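You operate a simulated robot arm through the tools that you are given. There is no shell and no other tool.

You are at the controls of a simulated robot arm. One attempt, no reset.

Task
Put things in order on the green bench by the room door. At the end: the grey paste brush is on the white carton; the blue felt pad from the green bench by the room door stands where the yellow dust cloth stood; the blue tape roll stands where the blue felt pad stood; the yellow dust cloth is on the blue supply box; whatever was shut is shut again. Leave all else as you found it, and nothing knocked over.

It is judged by the outcome, as a careful person would: the job done as asked, and still so three seconds after it is handed in. It fails if anything else is knocked over, pushed out of place, dropped, spilled or broken. Flat cloth is picked up by pressing the open fingertips on it (5 to 10 N) and closing them slowly along it; thin cloth reads only 2 to 8 mm in the jaws.

Robot
A 6-joint arm with a two-finger parallel gripper, fixed in place. Base frame: the origin is on the floor under the middle of its stand, x ahead of it, y to its left, z up; the work surface is at about z = 820. Units: mm, rad, N and s.
With the tool pointing down near the work surface it reaches from about 240 to 640 mm from the base axis. Its first joint turns from -1.152 to 1.152 rad. Payload 2.7 kg.
The TCP is the grasp point between the finger pads, 23 mm short of the fingertips. In the tool frame z runs along the fingers and y along their closing line. Largest opening 94 mm; finger width 38, thickness 10; the body of the gripper, 54 by 96 mm, starts 39 mm behind the TCP.
Orientation is told as [roll, pitch, yaw] about the base's x, y, z axes, in that order, counted from this pose: with the fingers straight down and closing along the base's y, the tool's x points along the base's -x, its y along +y and its z along -z.

Tools
- The arm moves only by the tool arm_command. Its argument "series" is one flat list of numbers, 6 for each row, row after row: the shift along the tool's x, y, z in units of 200 mm (1.0 is 200 mm), then the turn, a rotation vector about the tool's x, y, z in units of 90 degrees (1.0 is 90 degrees). In form: [dx, dy, dz, ax, ay, az, dx, dy, dz, ax, ay, az, ...]. A call has 1 to 20 rows; each row is the pose to reach, as a shift and turn from the pose commanded when the call began, along the tool's axes at that moment. "grip" is the closure, from 0 (fully open) to 1 (shut), set as the call begins (left out, the last holds). A call with a number of a shift or a turn outside -1 to 1 is refused whole. Rows are played at 5 a second. More than 50 mm and 0.15 rad between two rows, or a gripper value outside its range, and nothing of the call is played. Where a pose cannot be reached the arm comes as near as it can. A force on the tool above 40 N (or 10 N above the force at the start of the call, whichever is more), or a blocked arm, ends the call early, and 0.2 s more pass. Each finger travels about 45 mm/s and halts on what it meets, pressing with about 32 N; the grip force reading is that of the motor and also rises with nothing between the fingers. The clock runs only during rows and for 0.2 s after the last one: add rows that repeat a pose to give the fingers time. It gives the time, the measured TCP pose, the force on the tool (base axes), the opening and the grip force at its end, in the units of the frame above (readings bear some noise), with the torque about the TCP (base axes, N m) and any sound that the robot's microphone picked up.
- Cameras (640 x 400 px; columns grow to the right, rows downward): "scene" is fixed at [74.4, -460.1, 1399.1]; the picture's right is [0.63, -0.78, 0.00], its down [-0.53, -0.43, -0.73] and it looks along [0.57, 0.46, -0.68] (base axes); focal length 320 px, centre (320, 200). "wrist" rides on the gripper at [86, 16, -74] in the tool frame; the picture's right is [-0.18, 0.98, 0.00], its down [-0.58, -0.11, -0.81] and it looks along [-0.79, -0.15, 0.59] (tool axes); focal length 243 px, centre (320, 200). There is no depth. A picture from a camera that has moved, and an enlarged one, comes with that camera's place and axes in the base frame and with its lens. The place of the scene camera against the robot may be out by one fixed shift of up to 25 mm in any direction.
- get_image(camera): a new picture of that camera. It takes no simulated time.
- close_up(camera, box): a new picture of the part [left, top, right, bottom] of that camera's present view, enlarged. It takes no simulated time.
- close_job(): hands the job in; it is judged then, once.

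Nothing tells you positions but the pictures and the camera data. Unless the task says otherwise, let go and move clear before handing in.

The tools are called after "Request:" as name(argument=value, ...) on one line, values as JSON. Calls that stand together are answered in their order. arm_command: Moves the arm, as the interface text tells. Its arguments: {"type":"object","properties":{"series":{"type":"array","items":{"type":"number"}},"grip":{"type":"number"}},"required":["series"]} The other tools are called the same way: get_image (camera) takes a picture; close_up (camera, box) takes an enlarged picture of a part of a camera's view; close_job () hands the job in.

At the start:

```text
time_s: 0.0
ee_pos: [340.9, -168.1, 1129.2]
ee_rot: [-0.001, 0.001, -0.001]
ft_force: [0.8, -0.1, -0.4]
moment: [-0.02, 0.0, 0.02]
gripper_width: 94.0
finger_force: 0.1
```

scene: 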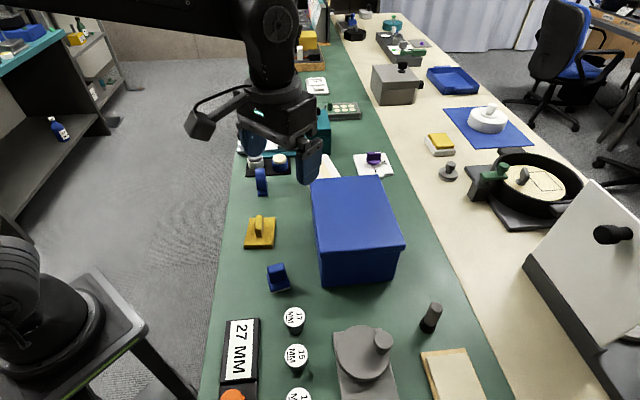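
wrist: 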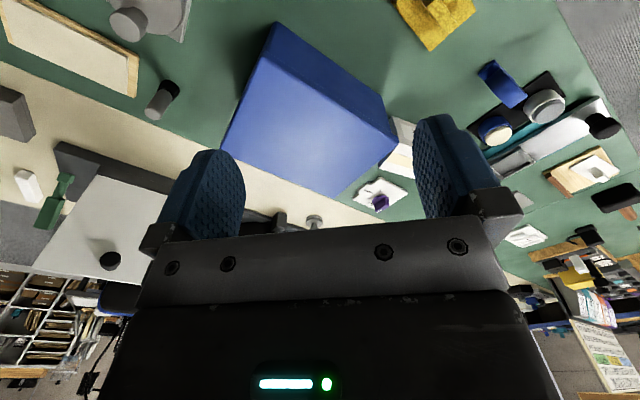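

I see a green bench with a large blue box, a yellow dust-cloth-like item, a small blue pad item and various other things. I'll look closer before moving.

Request:
close_up(camera="scene", box=[200, 130, 420, 270])

Request:
close_up(camera="scene", box=[200, 240, 480, 400])

Request:
close_up(camera="scene", box=[280, 0, 480, 130])

Request:
close_up(camera="scene", box=[420, 80, 640, 250])

Request:
close_up(camera="wrist", box=[380, 0, 640, 160])

Request:
close_up(camera="wrist", box=[460, 140, 640, 300])

Request:
close_up(camera="wrist", box=[220, 80, 440, 240])

```text
2.86 times, centred on (310, 200) of scene
camera zoom: at [74.4, -460.1, 1399.1], right [0.63, -0.78, 0.0], down [-0.53, -0.43, -0.73], along [0.57, 0.46, -0.68], focal length 913 px, centre (349, 200)
```

zoom: 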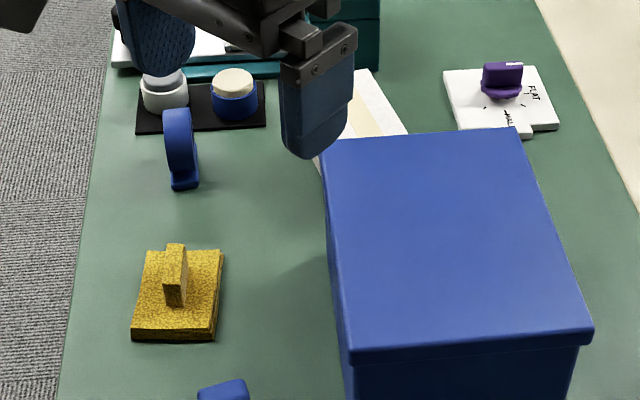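

```text
2.29 times, centred on (340, 320) of scene
camera zoom: at [74.4, -460.1, 1399.1], right [0.63, -0.78, 0.0], down [-0.53, -0.43, -0.73], along [0.57, 0.46, -0.68], focal length 730 px, centre (274, -74)
```

zoom: 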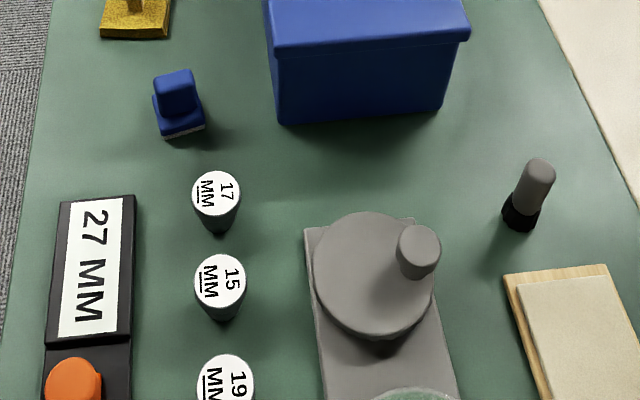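

```text
3.08 times, centred on (380, 65) of scene
camera zoom: at [74.4, -460.1, 1399.1], right [0.63, -0.78, 0.0], down [-0.53, -0.43, -0.73], along [0.57, 0.46, -0.68], focal length 983 px, centre (135, 615)
```

zoom: 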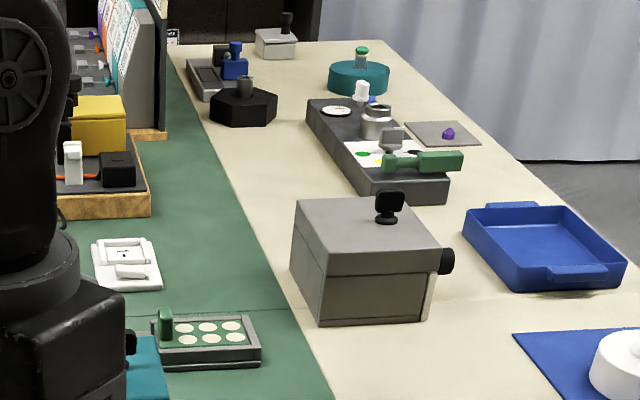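

```text
2.35 times, centred on (530, 165) of scene
camera zoom: at [74.4, -460.1, 1399.1], right [0.63, -0.78, 0.0], down [-0.53, -0.43, -0.73], along [0.57, 0.46, -0.68], focal length 752 px, centre (-174, 282)
```

zoom: 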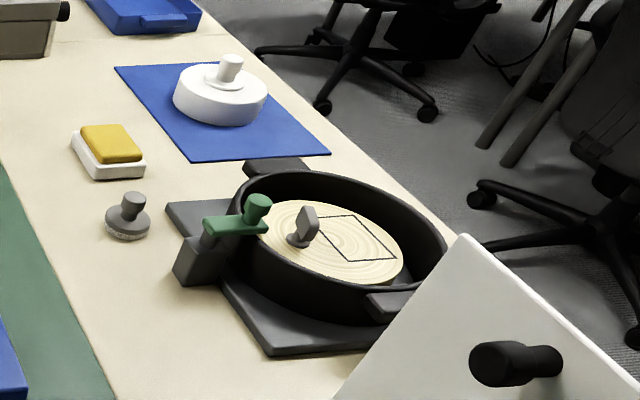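

```text
2.46 times, centred on (510, 80) of wrist
camera zoom: at [252.7, -151.5, 1202.4], right [0.18, 0.98, 0.0], down [0.58, -0.11, 0.81], along [0.79, -0.15, -0.59], focal length 597 px, centre (-148, 495)
```

zoom: 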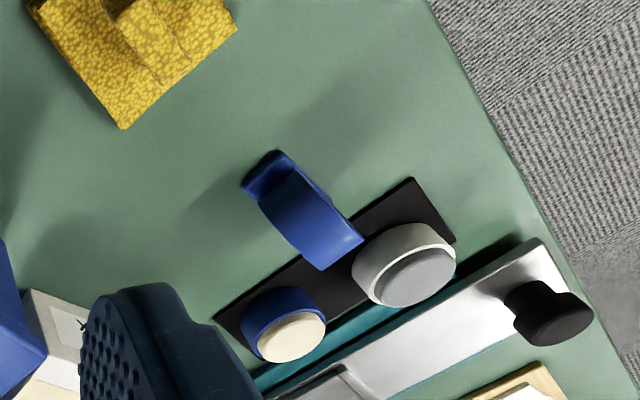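

```text
2.50 times, centred on (550, 220) of wrist
camera zoom: at [252.7, -151.5, 1202.4], right [0.18, 0.98, 0.0], down [0.58, -0.11, 0.81], along [0.79, -0.15, -0.59], focal length 606 px, centre (-255, 150)
```

zoom: 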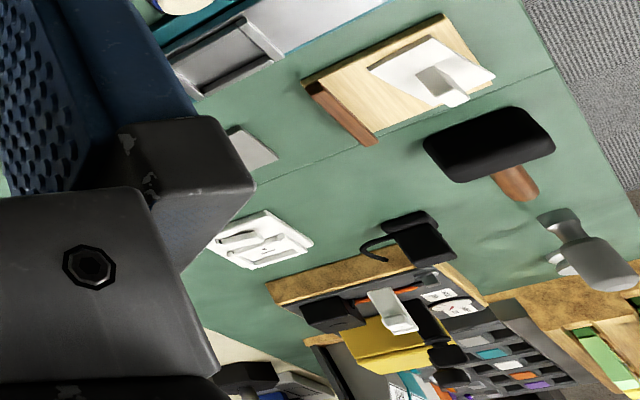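

```text
2.50 times, centred on (330, 160) of wrist
camera zoom: at [252.7, -151.5, 1202.4], right [0.18, 0.98, 0.0], down [0.58, -0.11, 0.81], along [0.79, -0.15, -0.59], focal length 606 px, centre (295, 300)
```

zoom: 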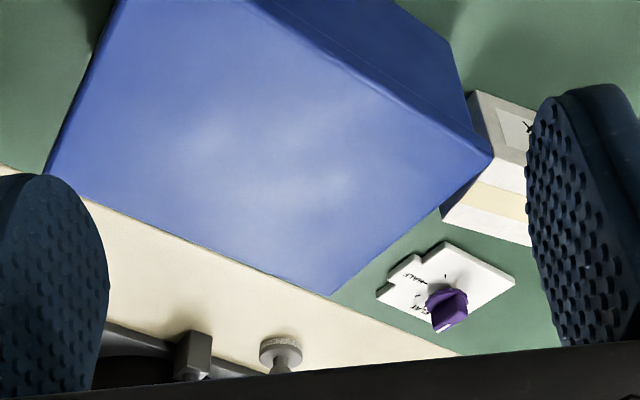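

I see the green bench ahead with the blue box, yellow cloth, blue pad and blue tape roll; the carton near the box is partly hidden by the arm. I'll move the arm up to the left in free air to get a clear view.

Request:
arm_command(series=[0.04, 0.17, -0.02, 0, 0, 0, 0.08, 0.34, -0.04, 0, 0, 0, 0.12, 0.51, -0.06, 0, 0, 0, 0.16, 0.68, -0.08, 0, 0, 0, 0.2, 0.85, -0.1, 0, 0, 0, 0.2, 0.85, -0.1, 0, 0, 0], grip=0)

```text
time_s: 1.4
ee_pos: [297.5, -2.6, 1145.4]
ee_rot: [0.0, -0.001, 0.0]
ft_force: [0.2, 0.4, 1.0]
moment: [-0.02, -0.01, 0.01]
gripper_width: 94.0
finger_force: 0.1
```

The arm has moved to the left; now I look again from both cameras.

Request:
get_image(camera="scene")

Request:
get_image(camera="wrist")

Request:
close_up(camera="scene", box=[220, 100, 420, 220])

```text
taken
```

scene: 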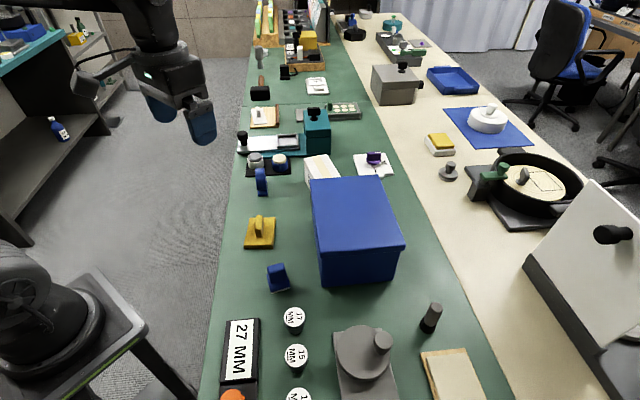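

```text
taken
camera wrist: at [210.0, 14.5, 1219.1], right [0.18, 0.98, 0.0], down [0.58, -0.11, 0.81], along [0.79, -0.15, -0.59], focal length 243 px, centre (320, 200)
```

wrist: 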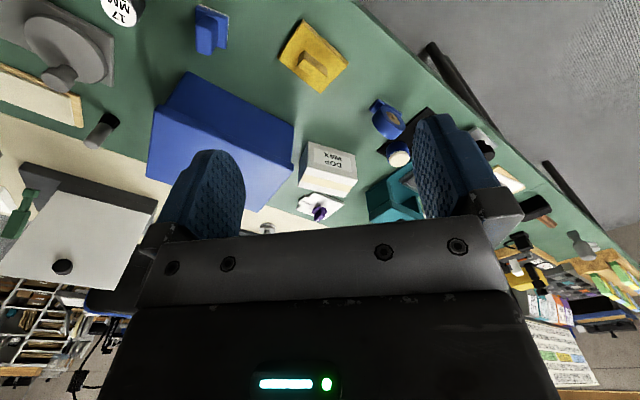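

```text
3.20 times, centred on (320, 160) of scene
camera zoom: at [74.4, -460.1, 1399.1], right [0.63, -0.78, 0.0], down [-0.53, -0.43, -0.73], along [0.57, 0.46, -0.68], focal length 1023 px, centre (320, 328)
```

zoom: 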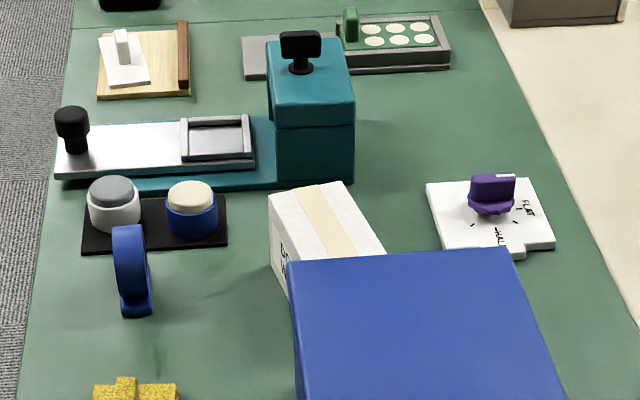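

The carton is a white, taped box labelled on its side, directly behind the blue box. I zoom in on the brush candidates and items to be moved.

Request:
close_up(camera="wrist", box=[240, 0, 440, 220])

Request:
close_up(camera="wrist", box=[0, 0, 240, 170])

Request:
close_up(camera="scene", box=[380, 280, 480, 350])

Request:
close_up(camera="scene", box=[420, 120, 520, 190])

Request:
close_up(camera="scene", box=[240, 0, 440, 120])

Request:
close_up(camera="scene", box=[230, 140, 310, 200])

Request:
close_up(camera="scene", box=[230, 205, 310, 300])

Request:
close_up(camera="scene", box=[0, 0, 160, 140])

```text
1.82 times, centred on (340, 110) of wrist
camera zoom: at [210.0, 14.5, 1219.1], right [0.18, 0.98, 0.0], down [0.58, -0.11, 0.81], along [0.79, -0.15, -0.59], focal length 441 px, centre (284, 364)
```

zoom: 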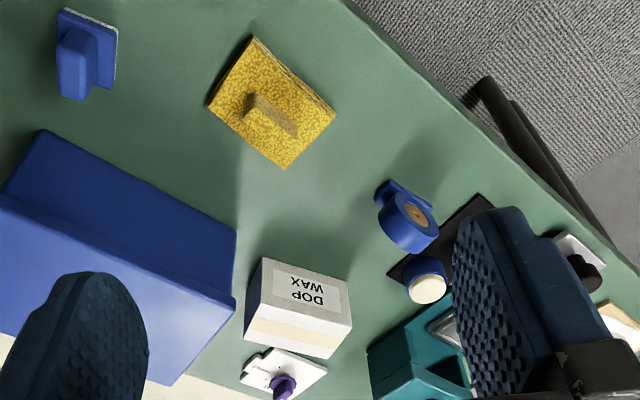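

```text
2.35 times, centred on (120, 85) of wrist
camera zoom: at [210.0, 14.5, 1219.1], right [0.18, 0.98, 0.0], down [0.58, -0.11, 0.81], along [0.79, -0.15, -0.59], focal length 571 px, centre (791, 471)
```

zoom: 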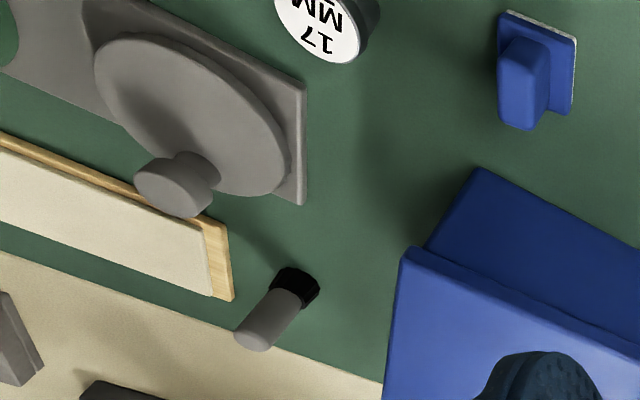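

```text
5.71 times, centred on (430, 315) of scene
camera zoom: at [74.4, -460.1, 1399.1], right [0.63, -0.78, 0.0], down [-0.53, -0.43, -0.73], along [0.57, 0.46, -0.68], focal length 1826 px, centre (-309, -457)
```

zoom: 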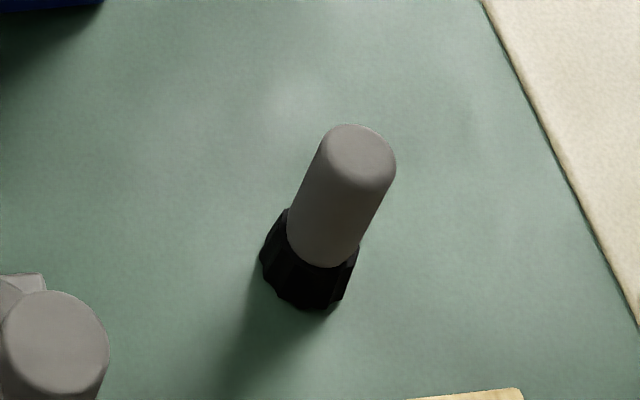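

```text
5.71 times, centred on (470, 155) of scene
camera zoom: at [74.4, -460.1, 1399.1], right [0.63, -0.78, 0.0], down [-0.53, -0.43, -0.73], along [0.57, 0.46, -0.68], focal length 1826 px, centre (-537, 457)
```

zoom: 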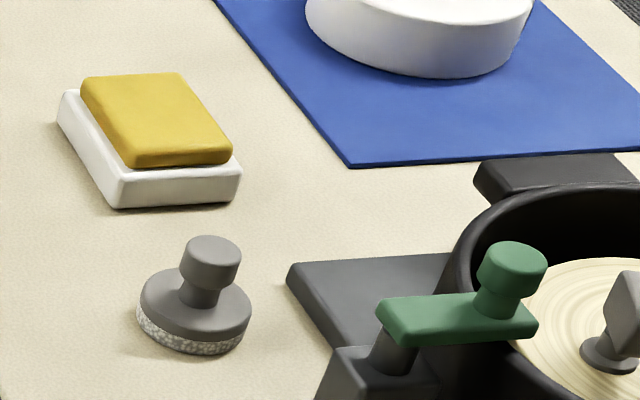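

```text
3.20 times, centred on (340, 60) of scene
camera zoom: at [74.4, -460.1, 1399.1], right [0.63, -0.78, 0.0], down [-0.53, -0.43, -0.73], along [0.57, 0.46, -0.68], focal length 1023 px, centre (256, 648)
```

zoom: 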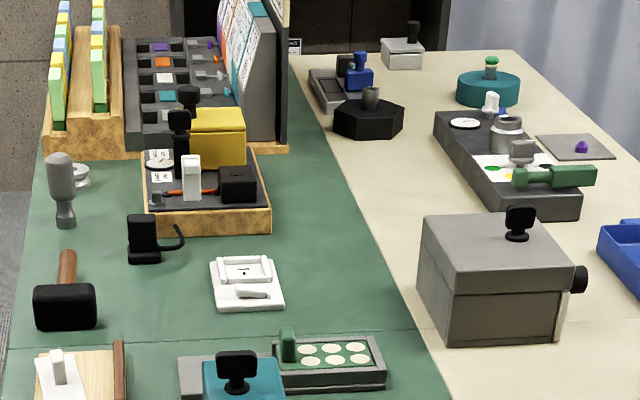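

```text
6.67 times, centred on (270, 170) of scene
camera zoom: at [74.4, -460.1, 1399.1], right [0.63, -0.78, 0.0], down [-0.53, -0.43, -0.73], along [0.57, 0.46, -0.68], focal length 2131 px, centre (653, 400)
```

zoom: 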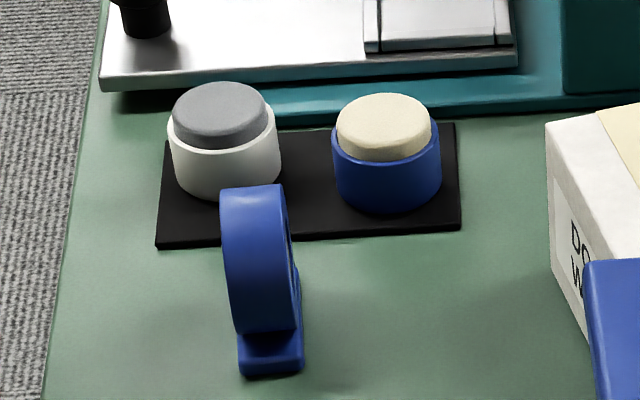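

```text
4.21 times, centred on (270, 252) of scene
camera zoom: at [74.4, -460.1, 1399.1], right [0.63, -0.78, 0.0], down [-0.53, -0.43, -0.73], along [0.57, 0.46, -0.68], focal length 1346 px, centre (530, -21)
```

zoom: 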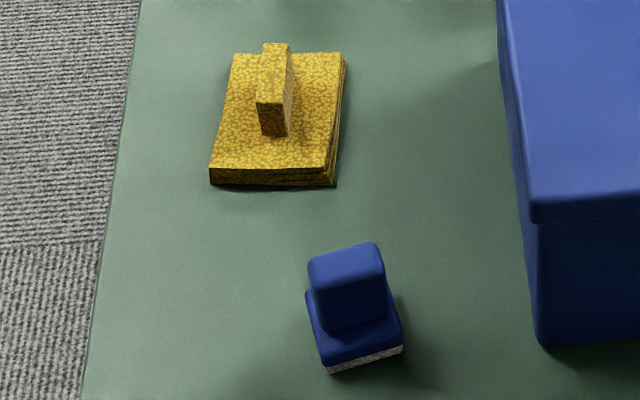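

```text
2.86 times, centred on (80, 70) of scene
camera zoom: at [74.4, -460.1, 1399.1], right [0.63, -0.78, 0.0], down [-0.53, -0.43, -0.73], along [0.57, 0.46, -0.68], focal length 913 px, centre (1006, 571)
```

zoom: 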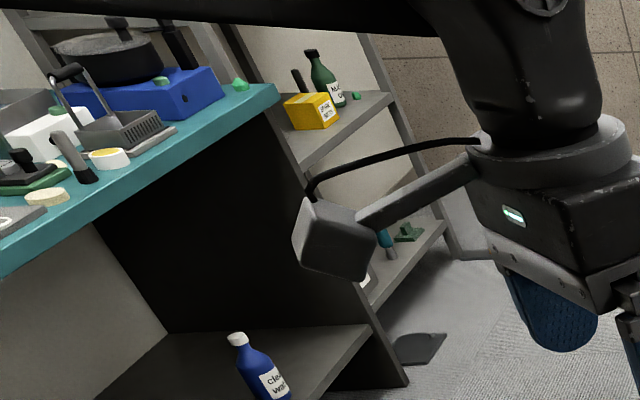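

The brush standing at the right front, the yellow cloth with a tab at about (374,-26), the felt pad near (305,-150), the tape roll near (480,70) and the carton near (590,-30) are what I need. Now I go to a closer viewpoint of the carton and the box, staying well above everything.

Request:
arm_command(series=[-0.128, -0.034, 0.12, 0, 0, 0, -0.256, -0.068, 0.24, 0, 0, 0, -0.384, -0.102, 0.36, 0, 0, 0, -0.5125, -0.137, 0.477, 0, 0, 0, -0.5125, -0.137, 0.477, 0, 0, 0])

Request:
get_image(camera="wrist")

Request:
close_up(camera="wrist", box=[200, 60, 440, 240])

Request:
close_up(camera="wrist", box=[360, 0, 600, 160])

```text
time_s: 2.6
ee_pos: [401.4, -26.6, 1051.9]
ee_rot: [0.0, -0.001, 0.0]
ft_force: [-0.3, 0.0, 0.1]
moment: [-0.02, 0.02, 0.01]
gripper_width: 94.0
finger_force: 0.1
```

```text
taken
camera wrist: at [312.9, -10.1, 1126.2], right [0.18, 0.98, 0.0], down [0.58, -0.11, 0.81], along [0.79, -0.15, -0.59], focal length 243 px, centre (320, 200)
```

wrist: 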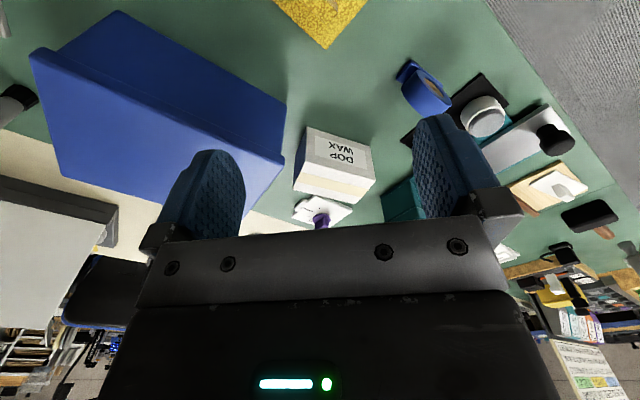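

```text
2.22 times, centred on (320, 150) of wrist
camera zoom: at [312.9, -10.1, 1126.2], right [0.18, 0.98, 0.0], down [0.58, -0.11, 0.81], along [0.79, -0.15, -0.59], focal length 539 px, centre (320, 311)
```

zoom: 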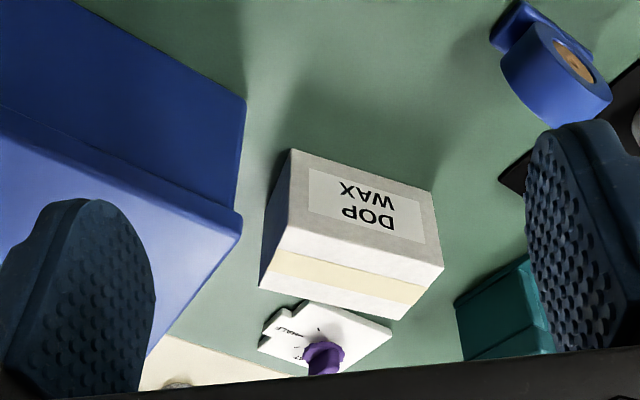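

```text
2.50 times, centred on (480, 80) of wrist
camera zoom: at [312.9, -10.1, 1126.2], right [0.18, 0.98, 0.0], down [0.58, -0.11, 0.81], along [0.79, -0.15, -0.59], focal length 606 px, centre (-80, 500)
```

zoom: 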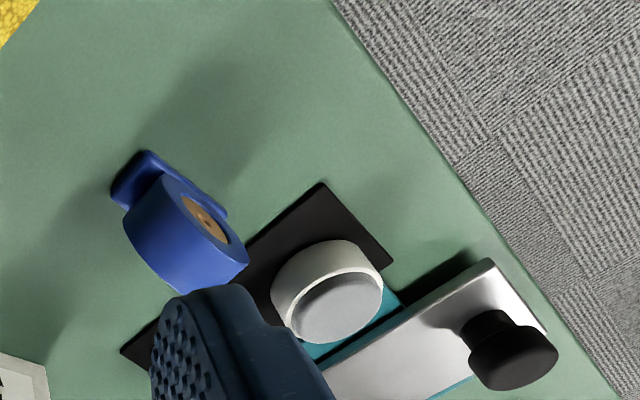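

The carton is about 108 x 54 mm, centred near (587,-39) with its top near z=900; the box top is near z=925, and the tape roll stands on a foot near (488,84). Now I go to view the felt pad and the cloth from closer to the base.

Request:
arm_command(series=[0.176, -0.092, 0.065, 0, 0, 0, 0.352, -0.184, 0.13, 0, 0, 0, 0.528, -0.275, 0.195, 0, 0, 0, 0.705, -0.365, 0.26, 0, 0, 0, 0.705, -0.365, 0.26, 0, 0, 0])

Request:
get_image(camera="wrist")

Request:
close_up(camera="wrist", box=[200, 20, 440, 180])

```text
time_s: 3.8
ee_pos: [261.6, -96.4, 1003.5]
ee_rot: [0.001, 0.0, -0.001]
ft_force: [-0.1, 0.3, -0.1]
moment: [-0.01, -0.03, -0.01]
gripper_width: 93.9
finger_force: 0.0
```

```text
taken
camera wrist: at [173.9, -80.6, 1076.4], right [0.18, 0.98, 0.0], down [0.58, -0.11, 0.81], along [0.79, -0.15, -0.59], focal length 243 px, centre (320, 200)
```

wrist: 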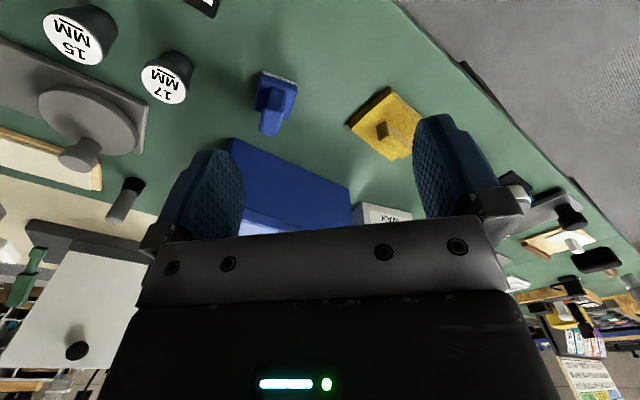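

```text
2.50 times, centred on (320, 100) of wrist
camera zoom: at [173.9, -80.6, 1076.4], right [0.18, 0.98, 0.0], down [0.58, -0.11, 0.81], along [0.79, -0.15, -0.59], focal length 606 px, centre (320, 450)
```

zoom: 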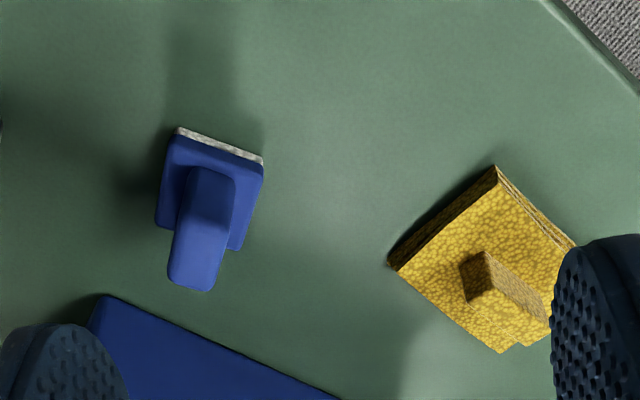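

The pad (40 mm square, handle centred near (312,-156), top about z=873) and the cloth (84 x 65 mm, tab centred near (374,-26), top about z=863) are now well located. Next I turn the wrist toward the brush to locate it precisely.

Request:
arm_command(series=[-0.026, -0.166, 0, 0, 0, 0.085, -0.052, -0.333, 0, 0, 0, 0.17, -0.078, -0.5, 0, 0, 0, 0.255, -0.105, -0.666, 0, 0, 0, 0.34, -0.131, -0.833, 0, 0, 0, 0.425, -0.157, -1.0, 0, 0, 0, 0.509, -0.157, -1.0, 0, 0, 0, 0.509])

Request:
get_image(camera="wrist")

Request:
close_up(camera="wrist", box=[220, 80, 420, 220])

Request:
get_image(camera="scene")

```text
time_s: 5.4
ee_pos: [291.4, -299.4, 1002.0]
ee_rot: [0.001, 0.002, -0.801]
ft_force: [0.4, -0.7, -0.4]
moment: [0.01, 0.01, 0.04]
gripper_width: 93.9
finger_force: 0.1
```

```text
taken
camera wrist: at [242.1, -226.2, 1075.0], right [0.83, 0.55, 0.0], down [0.33, -0.49, 0.81], along [0.45, -0.67, -0.59], focal length 243 px, centre (320, 200)
```

wrist: 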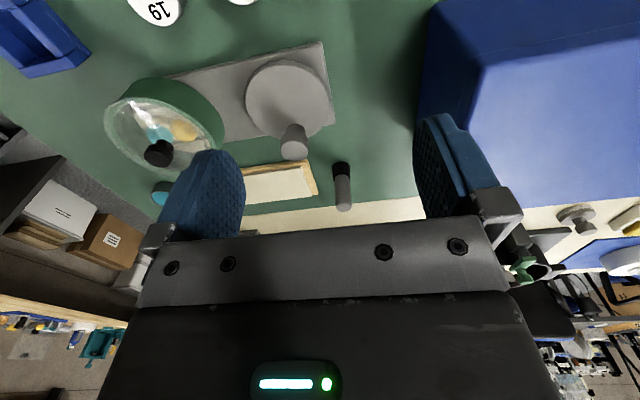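

```text
2.86 times, centred on (320, 150) of wrist
camera zoom: at [242.1, -226.2, 1075.0], right [0.83, 0.55, 0.0], down [0.33, -0.49, 0.81], along [0.45, -0.67, -0.59], focal length 693 px, centre (320, 343)
```

zoom: 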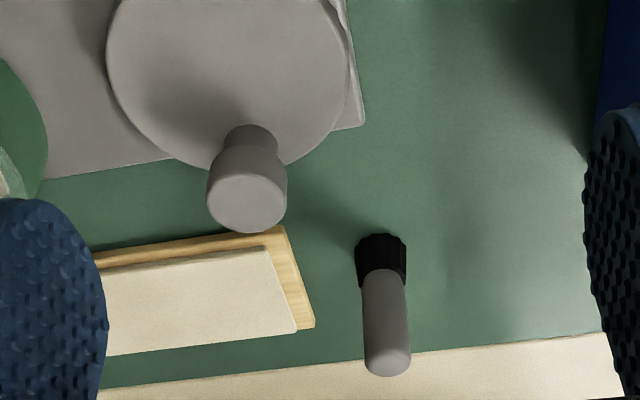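

```text
taken
```

scene: 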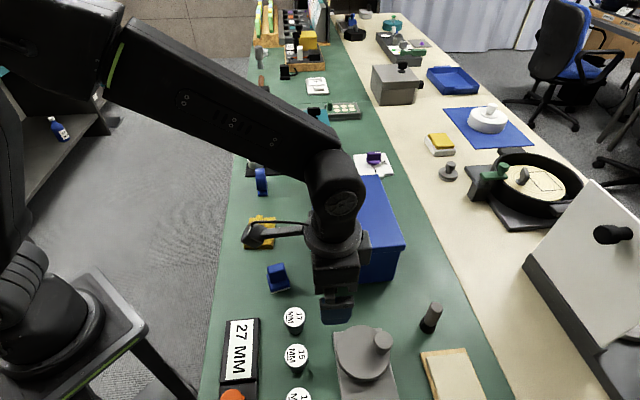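

The grey brush stands at about (414,-427), handle about 22 mm thick, top near z=891. I'll move over it with the jaws open and check alignment before descending.

Request:
arm_command(series=[-0.1765, -0.001, 0.06, 0, 0, 0, -0.353, -0.003, 0.12, 0, 0, 0, -0.53, -0.004, 0.18, 0, 0, 0, -0.706, -0.005, 0.24, 0, 0, 0, -0.8825, -0.0065, 0.3, 0, 0, 0, -0.8825, -0.0065, 0.3, 0, 0, 0])

Request:
get_image(camera="wrist")

Request:
close_up(camera="wrist", box=[220, 80, 420, 240])

Request:
get_image(camera="scene")

```text
time_s: 6.8
ee_pos: [415.8, -426.8, 942.0]
ee_rot: [-0.001, 0.002, -0.799]
ft_force: [-0.4, 0.3, -0.3]
moment: [0.0, 0.01, -0.02]
gripper_width: 94.3
finger_force: 0.0
```

```text
taken
camera wrist: at [365.6, -353.3, 1014.8], right [0.83, 0.55, 0.0], down [0.33, -0.49, 0.81], along [0.45, -0.67, -0.59], focal length 243 px, centre (320, 200)
```

wrist: 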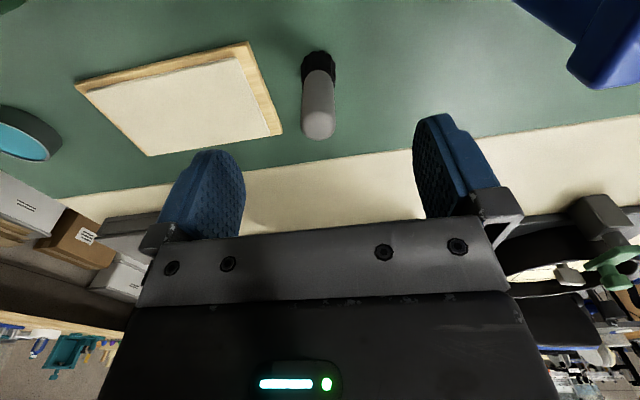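

```text
2.50 times, centred on (320, 160) of wrist
camera zoom: at [365.6, -353.3, 1014.8], right [0.83, 0.55, 0.0], down [0.33, -0.49, 0.81], along [0.45, -0.67, -0.59], focal length 606 px, centre (320, 300)
```

zoom: 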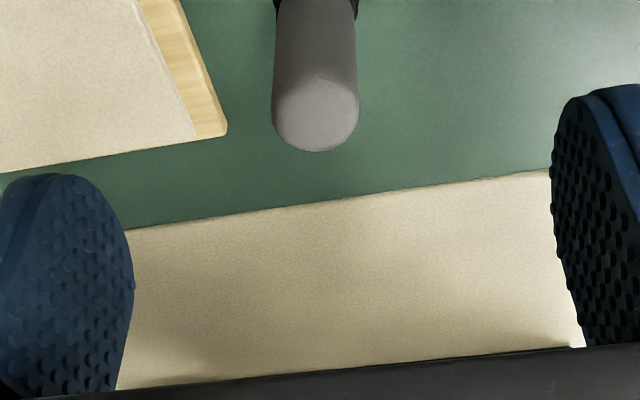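

```text
taken
```

scene: 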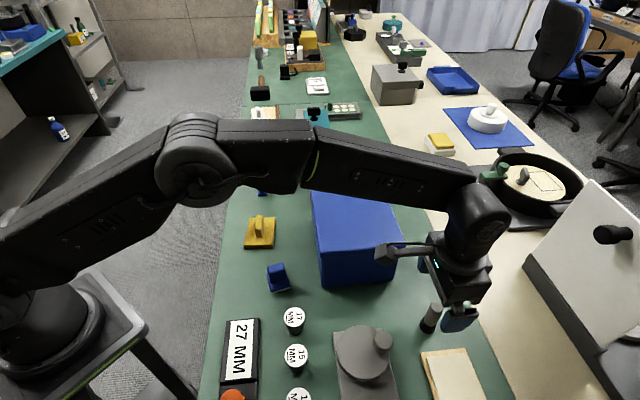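

The brush sits centred between the open fingers. I lower so the fingertips stop just above the bristle collar, then close.

Request:
arm_command(series=[0, 0, 0.1, 0, 0, 0, 0, 0, 0.2, 0, 0, 0, 0, 0, 0.3, 0, 0, 0, 0, 0, 0.3, 0, 0, 0])

Request:
close_up(camera="wrist", box=[220, 80, 420, 240])

Request:
close_up(camera="scene", box=[380, 230, 540, 370])

```text
time_s: 7.8
ee_pos: [414.8, -426.3, 880.9]
ee_rot: [-0.001, 0.0, -0.8]
ft_force: [-0.8, 0.0, -0.2]
moment: [0.02, -0.03, 0.01]
gripper_width: 94.0
finger_force: 0.0
```

```text
2.50 times, centred on (320, 160) of wrist
camera zoom: at [364.1, -353.1, 954.3], right [0.83, 0.55, 0.0], down [0.33, -0.49, 0.81], along [0.45, -0.67, -0.59], focal length 606 px, centre (320, 300)
```

zoom: 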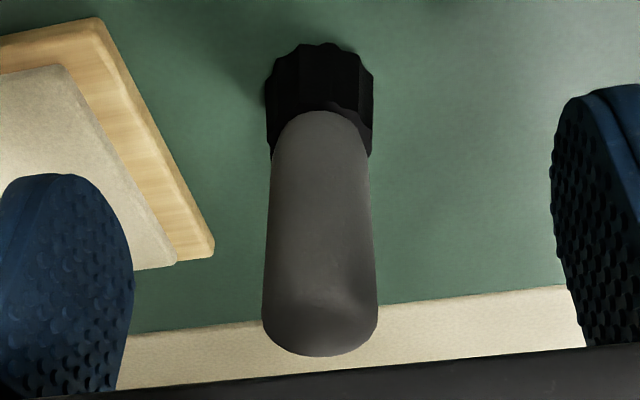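

```text
2.86 times, centred on (460, 300) of scene
camera zoom: at [74.4, -460.1, 1399.1], right [0.63, -0.78, 0.0], down [-0.53, -0.43, -0.73], along [0.57, 0.46, -0.68], focal length 913 px, centre (-80, -86)
```

zoom: 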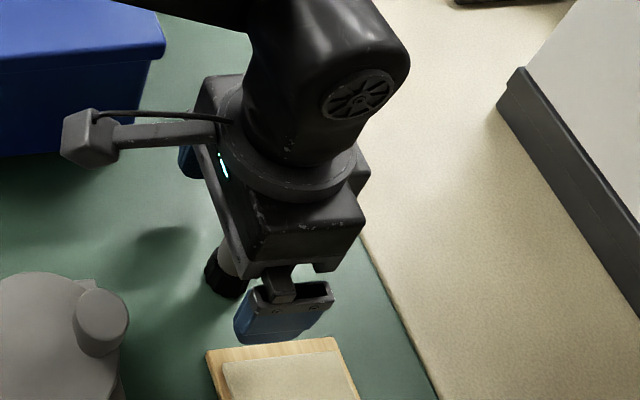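

The fingertips straddle the grey handle just above the bristles. Closing the gripper now.

Request:
arm_command(series=[0, 0, 0, 0, 0, 0, 0, 0, 0, 0, 0, 0, 0, 0, 0, 0, 0, 0, 0, 0, 0, 0, 0, 0, 0, 0, 0, 0, 0, 0, 0, 0, 0, 0, 0, 0, 0, 0, 0, 0, 0, 0], grip=1)

Request:
close_up(camera="wrist", box=[220, 80, 420, 240])

```text
time_s: 9.4
ee_pos: [413.8, -425.9, 881.3]
ee_rot: [0.002, 0.001, -0.8]
ft_force: [0.8, -0.4, -0.2]
moment: [0.0, 0.01, -0.01]
gripper_width: 20.9
finger_force: 32.0
```

```text
2.50 times, centred on (320, 160) of wrist
camera zoom: at [364.1, -353.1, 954.4], right [0.83, 0.55, 0.0], down [0.33, -0.49, 0.81], along [0.45, -0.67, -0.59], focal length 606 px, centre (320, 300)
```

zoom: 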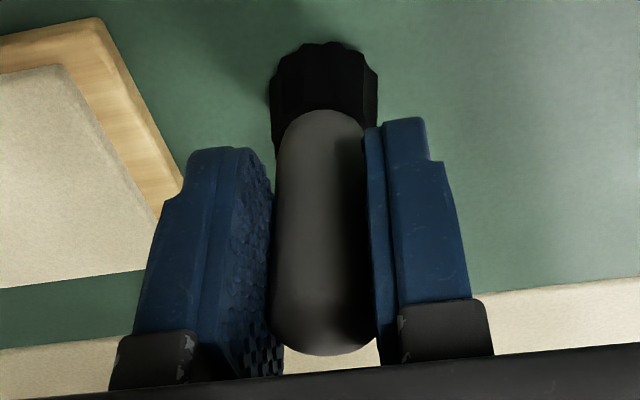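

The brush is held (20.9 mm, 32 N). I lift it straight up, well above the blue box top.

Request:
arm_command(series=[0, 0, -0.05, 0, 0, 0, 0, 0, -0.15, 0, 0, 0, 0, 0, -0.3, 0, 0, 0, 0, 0, -0.5, 0, 0, 0, 0, 0, -0.7, 0, 0, 0, 0, 0, -0.8, 0, 0, 0, 0, 0, -0.8, 0, 0, 0])

Request:
get_image(camera="wrist")

Request:
get_image(camera="scene")

```text
time_s: 11.0
ee_pos: [413.8, -426.0, 1043.1]
ee_rot: [0.0, 0.0, -0.799]
ft_force: [0.1, -0.5, 0.1]
moment: [0.0, 0.02, -0.01]
gripper_width: 20.8
finger_force: 32.1
```

```text
taken
camera wrist: at [363.1, -351.7, 1116.2], right [0.83, 0.55, 0.0], down [0.33, -0.49, 0.81], along [0.45, -0.67, -0.59], focal length 243 px, centre (320, 200)
```

wrist: 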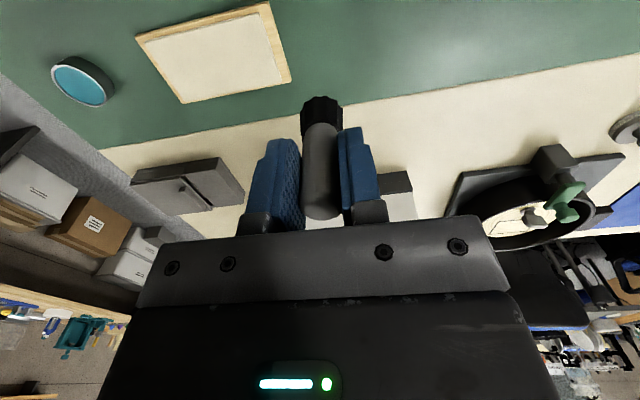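

```text
taken
```

scene: 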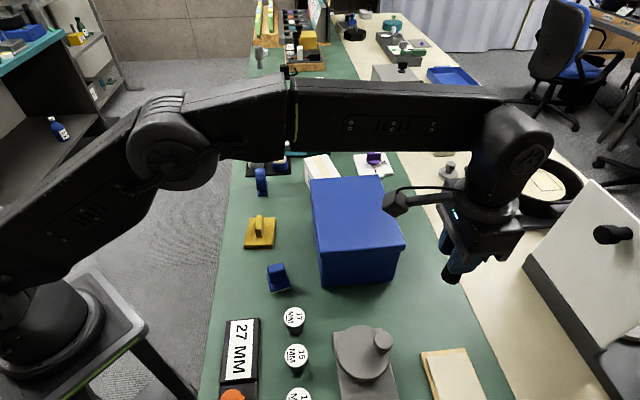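

The brush is lifted cleanly. I now carry it high over the blue box toward the carton, in two legs, turning the wrist gradually.

Request:
arm_command(series=[0.049, 0.123, 0, 0, 0, -0.028, 0.098, 0.246, 0, 0, 0, -0.056, 0.148, 0.369, 0, 0, 0, -0.084, 0.197, 0.492, 0, 0, 0, -0.111, 0.246, 0.615, 0, 0, 0, -0.139, 0.295, 0.738, 0, 0, 0, -0.167, 0.344, 0.86, 0, 0, 0, -0.195, 0.3935, 0.9835, 0, 0, 0, -0.2228, 0.3935, 0.9835, 0, 0, 0, -0.2228])

Request:
arm_command(series=[0.004, 0.118, 0, 0, 0, -0.028, 0.008, 0.236, 0, 0, 0, -0.056, 0.012, 0.354, 0, 0, 0, -0.084, 0.016, 0.472, 0, 0, 0, -0.111, 0.02, 0.59, 0, 0, 0, -0.139, 0.024, 0.708, 0, 0, 0, -0.167, 0.028, 0.826, 0, 0, 0, -0.195, 0.031, 0.944, 0, 0, 0, -0.2228, 0.031, 0.944, 0, 0, 0, -0.2228])

Request:
get_image(camera="wrist")

Request:
get_image(camera="scene")

```text
time_s: 13.0
ee_pos: [501.1, -231.0, 1042.1]
ee_rot: [-0.001, -0.001, -0.448]
ft_force: [0.2, -0.3, -1.1]
moment: [0.02, -0.03, 0.0]
gripper_width: 20.7
finger_force: 31.8
```

```text
time_s: 15.0
ee_pos: [576.0, -61.6, 1043.4]
ee_rot: [0.0, 0.0, -0.1]
ft_force: [-0.6, 0.6, -0.7]
moment: [0.02, 0.0, 0.01]
gripper_width: 20.5
finger_force: 32.1
```

```text
taken
camera wrist: at [490.6, -35.9, 1116.9], right [0.28, 0.96, 0.0], down [0.57, -0.17, 0.81], along [0.77, -0.23, -0.59], focal length 243 px, centre (320, 200)
```

wrist: 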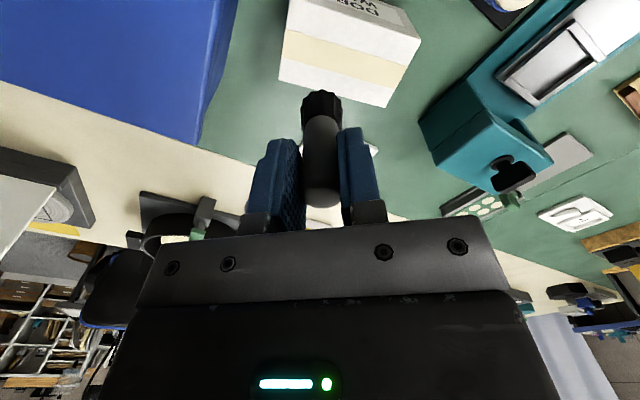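

```text
taken
```

scene: 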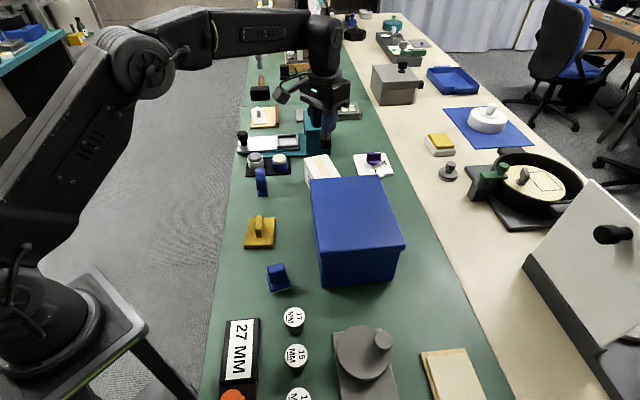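

The brush hangs upright near the carton. I zoom in to fix the carton's top corners.

Request:
close_up(camera="wrist", box=[240, 0, 480, 150])

Request:
close_up(camera="scene", box=[240, 80, 420, 220])

```text
2.67 times, centred on (360, 75) of wrist
camera zoom: at [490.6, -35.9, 1116.9], right [0.28, 0.96, 0.0], down [0.57, -0.17, 0.81], along [0.77, -0.23, -0.59], focal length 647 px, centre (213, 533)
```

zoom: 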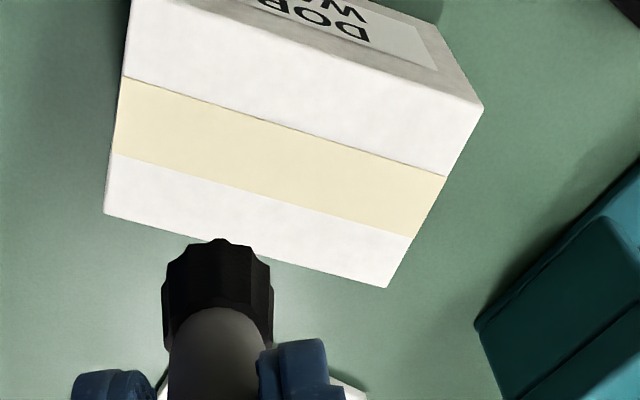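

```text
2.86 times, centred on (330, 150) of scene
camera zoom: at [74.4, -460.1, 1399.1], right [0.63, -0.78, 0.0], down [-0.53, -0.43, -0.73], along [0.57, 0.46, -0.68], focal length 913 px, centre (291, 343)
```

zoom: 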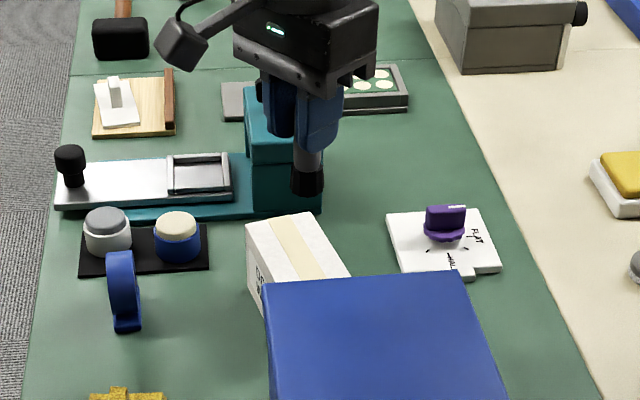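

The carton top spans roughly (534,-71)–(646,-12), centre near (590,-41), top z about 897. I move the brush over the centre and lower part way.

Request:
arm_command(series=[-0.026, 0.052, 0, 0, 0, 0, -0.0525, 0.103, 0, 0, 0, 0, -0.0525, 0.103, 0.1, 0, 0, 0, -0.0525, 0.103, 0.2, 0, 0, 0, -0.0525, 0.103, 0.28, 0, 0, 0, -0.0525, 0.103, 0.28, 0, 0, 0])

Request:
get_image(camera="wrist")

Request:
close_up(camera="scene", box=[240, 80, 420, 220])

```text
time_s: 16.4
ee_pos: [591.4, -39.4, 986.3]
ee_rot: [0.001, -0.001, -0.1]
ft_force: [-0.2, 0.1, -0.8]
moment: [-0.02, -0.02, -0.01]
gripper_width: 20.3
finger_force: 32.2
```

```text
taken
camera wrist: at [505.7, -15.4, 1059.5], right [0.28, 0.96, 0.0], down [0.57, -0.17, 0.81], along [0.77, -0.23, -0.59], focal length 243 px, centre (320, 200)
```

wrist: 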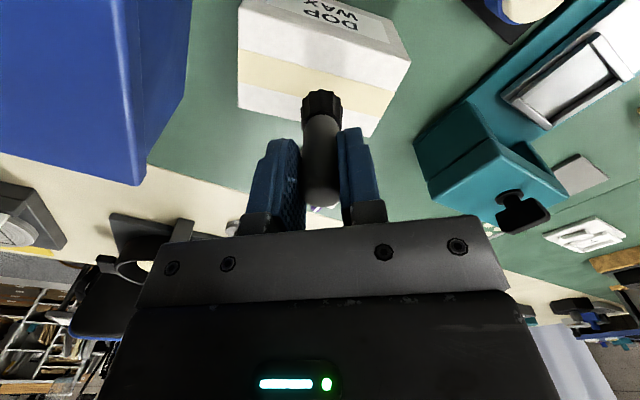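

```text
2.86 times, centred on (330, 150) of scene
camera zoom: at [74.4, -460.1, 1399.1], right [0.63, -0.78, 0.0], down [-0.53, -0.43, -0.73], along [0.57, 0.46, -0.68], focal length 913 px, centre (291, 343)
```

zoom: 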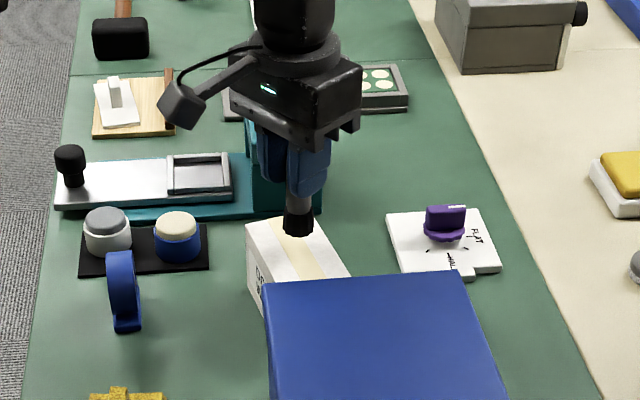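

The brush is above the carton's middle. I lower slowly, watching the contact force.

Request:
arm_command(series=[0, 0, 0.03, 0, 0, 0, 0, 0, 0.06, 0, 0, 0, 0, 0, 0.09, 0, 0, 0, 0, 0, 0.09, 0, 0, 0])

Request:
close_up(camera="scene", box=[270, 120, 370, 190])

Request:
close_up(camera="wrist", box=[240, 0, 440, 140])

```text
time_s: 17.4
ee_pos: [590.4, -39.3, 968.4]
ee_rot: [0.0, 0.0, -0.101]
ft_force: [-0.2, 0.3, 0.5]
moment: [0.0, 0.04, -0.02]
gripper_width: 20.4
finger_force: 32.2
```

```text
5.71 times, centred on (320, 155) of scene
camera zoom: at [74.4, -460.1, 1399.1], right [0.63, -0.78, 0.0], down [-0.53, -0.43, -0.73], along [0.57, 0.46, -0.68], focal length 1826 px, centre (320, 457)
```

zoom: 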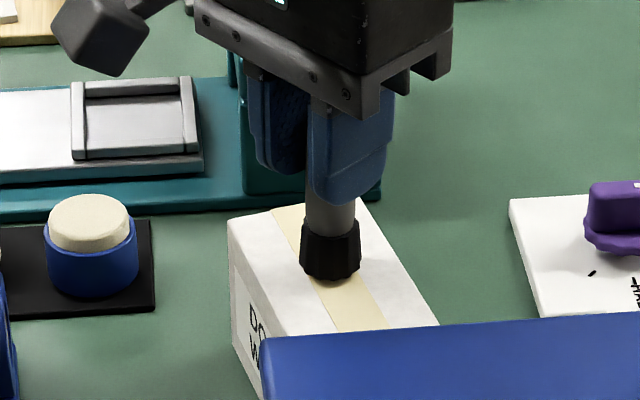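

```text
2.86 times, centred on (340, 70) of wrist
camera zoom: at [504.5, -14.2, 1041.1], right [0.28, 0.96, 0.0], down [0.57, -0.17, 0.81], along [0.77, -0.23, -0.59], focal length 693 px, centre (263, 571)
```

zoom: 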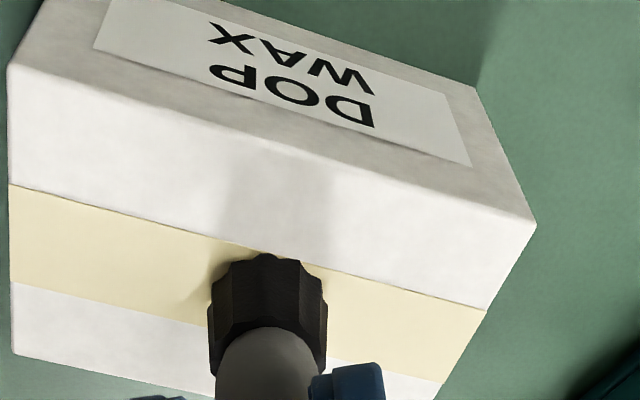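

The bristles are close to the tape in the carton's middle. I go down a few millimetres at a time.

Request:
arm_command(series=[0, 0, 0.01, 0, 0, 0, 0, 0, 0.02, 0, 0, 0, 0, 0, 0.02, 0, 0, 0])

Request:
arm_command(series=[0, 0, 0.008, 0, 0, 0, 0, 0, 0.015, 0, 0, 0, 0, 0, 0.015, 0, 0, 0])

Request:
close_up(camera="scene", box=[270, 120, 370, 190])

Request:
close_up(camera="wrist", box=[240, 0, 440, 140])

```text
time_s: 18.2
ee_pos: [591.2, -39.1, 964.6]
ee_rot: [0.001, -0.002, -0.1]
ft_force: [-3.0, 0.4, 11.0]
moment: [0.02, 0.19, -0.06]
gripper_width: 20.2
finger_force: 32.0
```

```text
time_s: 19.0
ee_pos: [591.2, -39.0, 963.3]
ee_rot: [-0.001, -0.007, -0.099]
ft_force: [2.6, 1.9, 22.5]
moment: [0.08, -0.27, -0.03]
gripper_width: 20.2
finger_force: 32.8
```

```text
5.71 times, centred on (320, 155) of scene
camera zoom: at [74.0, -460.0, 1399.1], right [0.63, -0.78, 0.0], down [-0.53, -0.43, -0.73], along [0.57, 0.46, -0.68], focal length 1826 px, centre (320, 457)
```

zoom: 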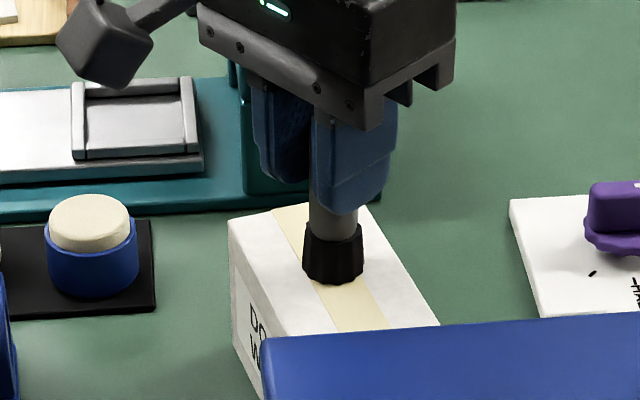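

```text
2.86 times, centred on (340, 70) of wrist
camera zoom: at [505.2, -14.9, 1035.4], right [0.28, 0.96, 0.0], down [0.56, -0.17, 0.81], along [0.78, -0.23, -0.58], focal length 693 px, centre (263, 571)
```

zoom: 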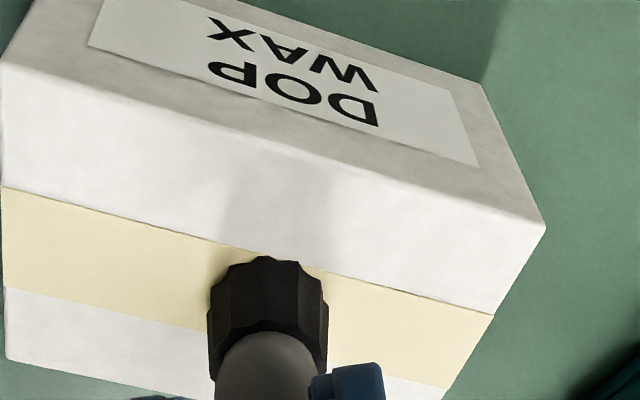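

The brush rests on the carton (about 22 N of press), so I relieve the pressure before letting go.

Request:
arm_command(series=[0, 0, -0.01, 0, 0, 0, 0, 0, -0.016, 0, 0, 0, 0, 0, -0.016, 0, 0, 0])

```text
time_s: 19.8
ee_pos: [591.1, -40.4, 963.8]
ee_rot: [0.0, 0.004, -0.099]
ft_force: [1.8, 1.1, 5.4]
moment: [0.09, -0.21, 0.02]
gripper_width: 20.1
finger_force: 32.2
```

The pressure is down to about 5 N; the brush stands upright on the carton. I open the jaws partway.

Request:
arm_command(series=[0, 0, 0, 0, 0, 0, 0, 0, 0, 0, 0, 0, 0, 0, 0, 0, 0, 0, 0, 0, 0, 0, 0, 0], grip=0.45)

Request:
close_up(camera="scene", box=[270, 120, 370, 190])

Request:
close_up(camera="wrist", box=[220, 20, 420, 240])

```text
time_s: 20.8
ee_pos: [591.6, -41.2, 964.4]
ee_rot: [0.0, 0.0, -0.101]
ft_force: [-0.2, -0.9, 0.1]
moment: [0.01, -0.01, -0.01]
gripper_width: 51.7
finger_force: 0.0
```

```text
5.71 times, centred on (320, 155) of scene
camera zoom: at [74.4, -460.1, 1399.1], right [0.63, -0.78, 0.0], down [-0.53, -0.43, -0.73], along [0.57, 0.46, -0.68], focal length 1826 px, centre (320, 457)
```

zoom: 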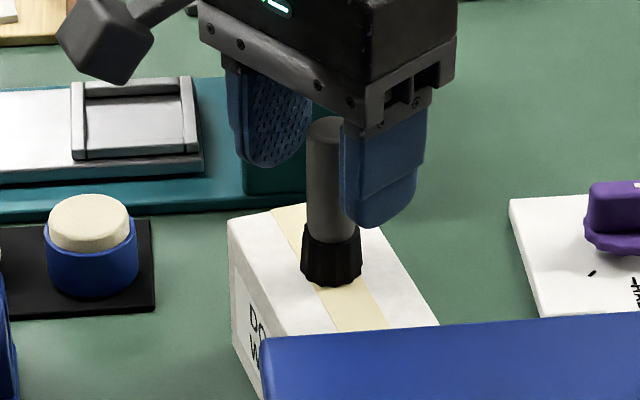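

```text
1.82 times, centred on (320, 130) of wrist
camera zoom: at [505.3, -15.7, 1037.5], right [0.28, 0.96, 0.0], down [0.57, -0.17, 0.81], along [0.77, -0.23, -0.59], focal length 441 px, centre (320, 327)
```

zoom: 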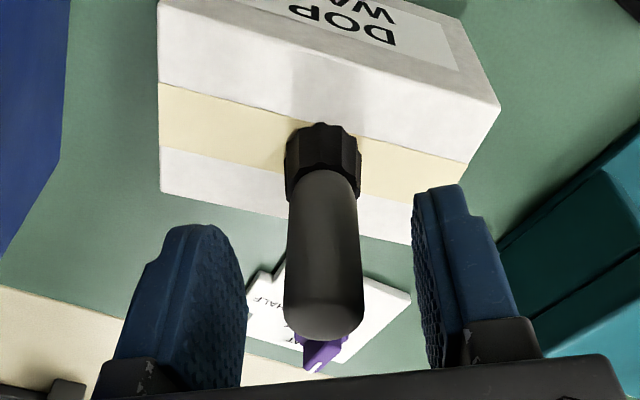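

The brush stands freely on the carton. I rise straight up, clear of it.

Request:
arm_command(series=[0, 0, -0.05, 0, 0, 0, 0, 0, -0.15, 0, 0, 0, 0, 0, -0.3, 0, 0, 0, 0, 0, -0.45, 0, 0, 0, 0, 0, -0.55, 0, 0, 0, 0, 0, -0.55, 0, 0, 0])

Request:
get_image(camera="scene")

```text
time_s: 22.2
ee_pos: [590.5, -39.4, 1073.0]
ee_rot: [0.001, 0.001, -0.099]
ft_force: [-0.2, -0.6, 0.8]
moment: [0.01, -0.04, 0.0]
gripper_width: 51.6
finger_force: 0.3
```

```text
taken
```

scene: 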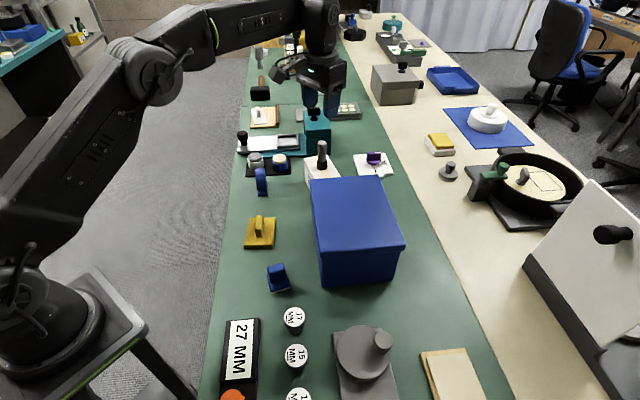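

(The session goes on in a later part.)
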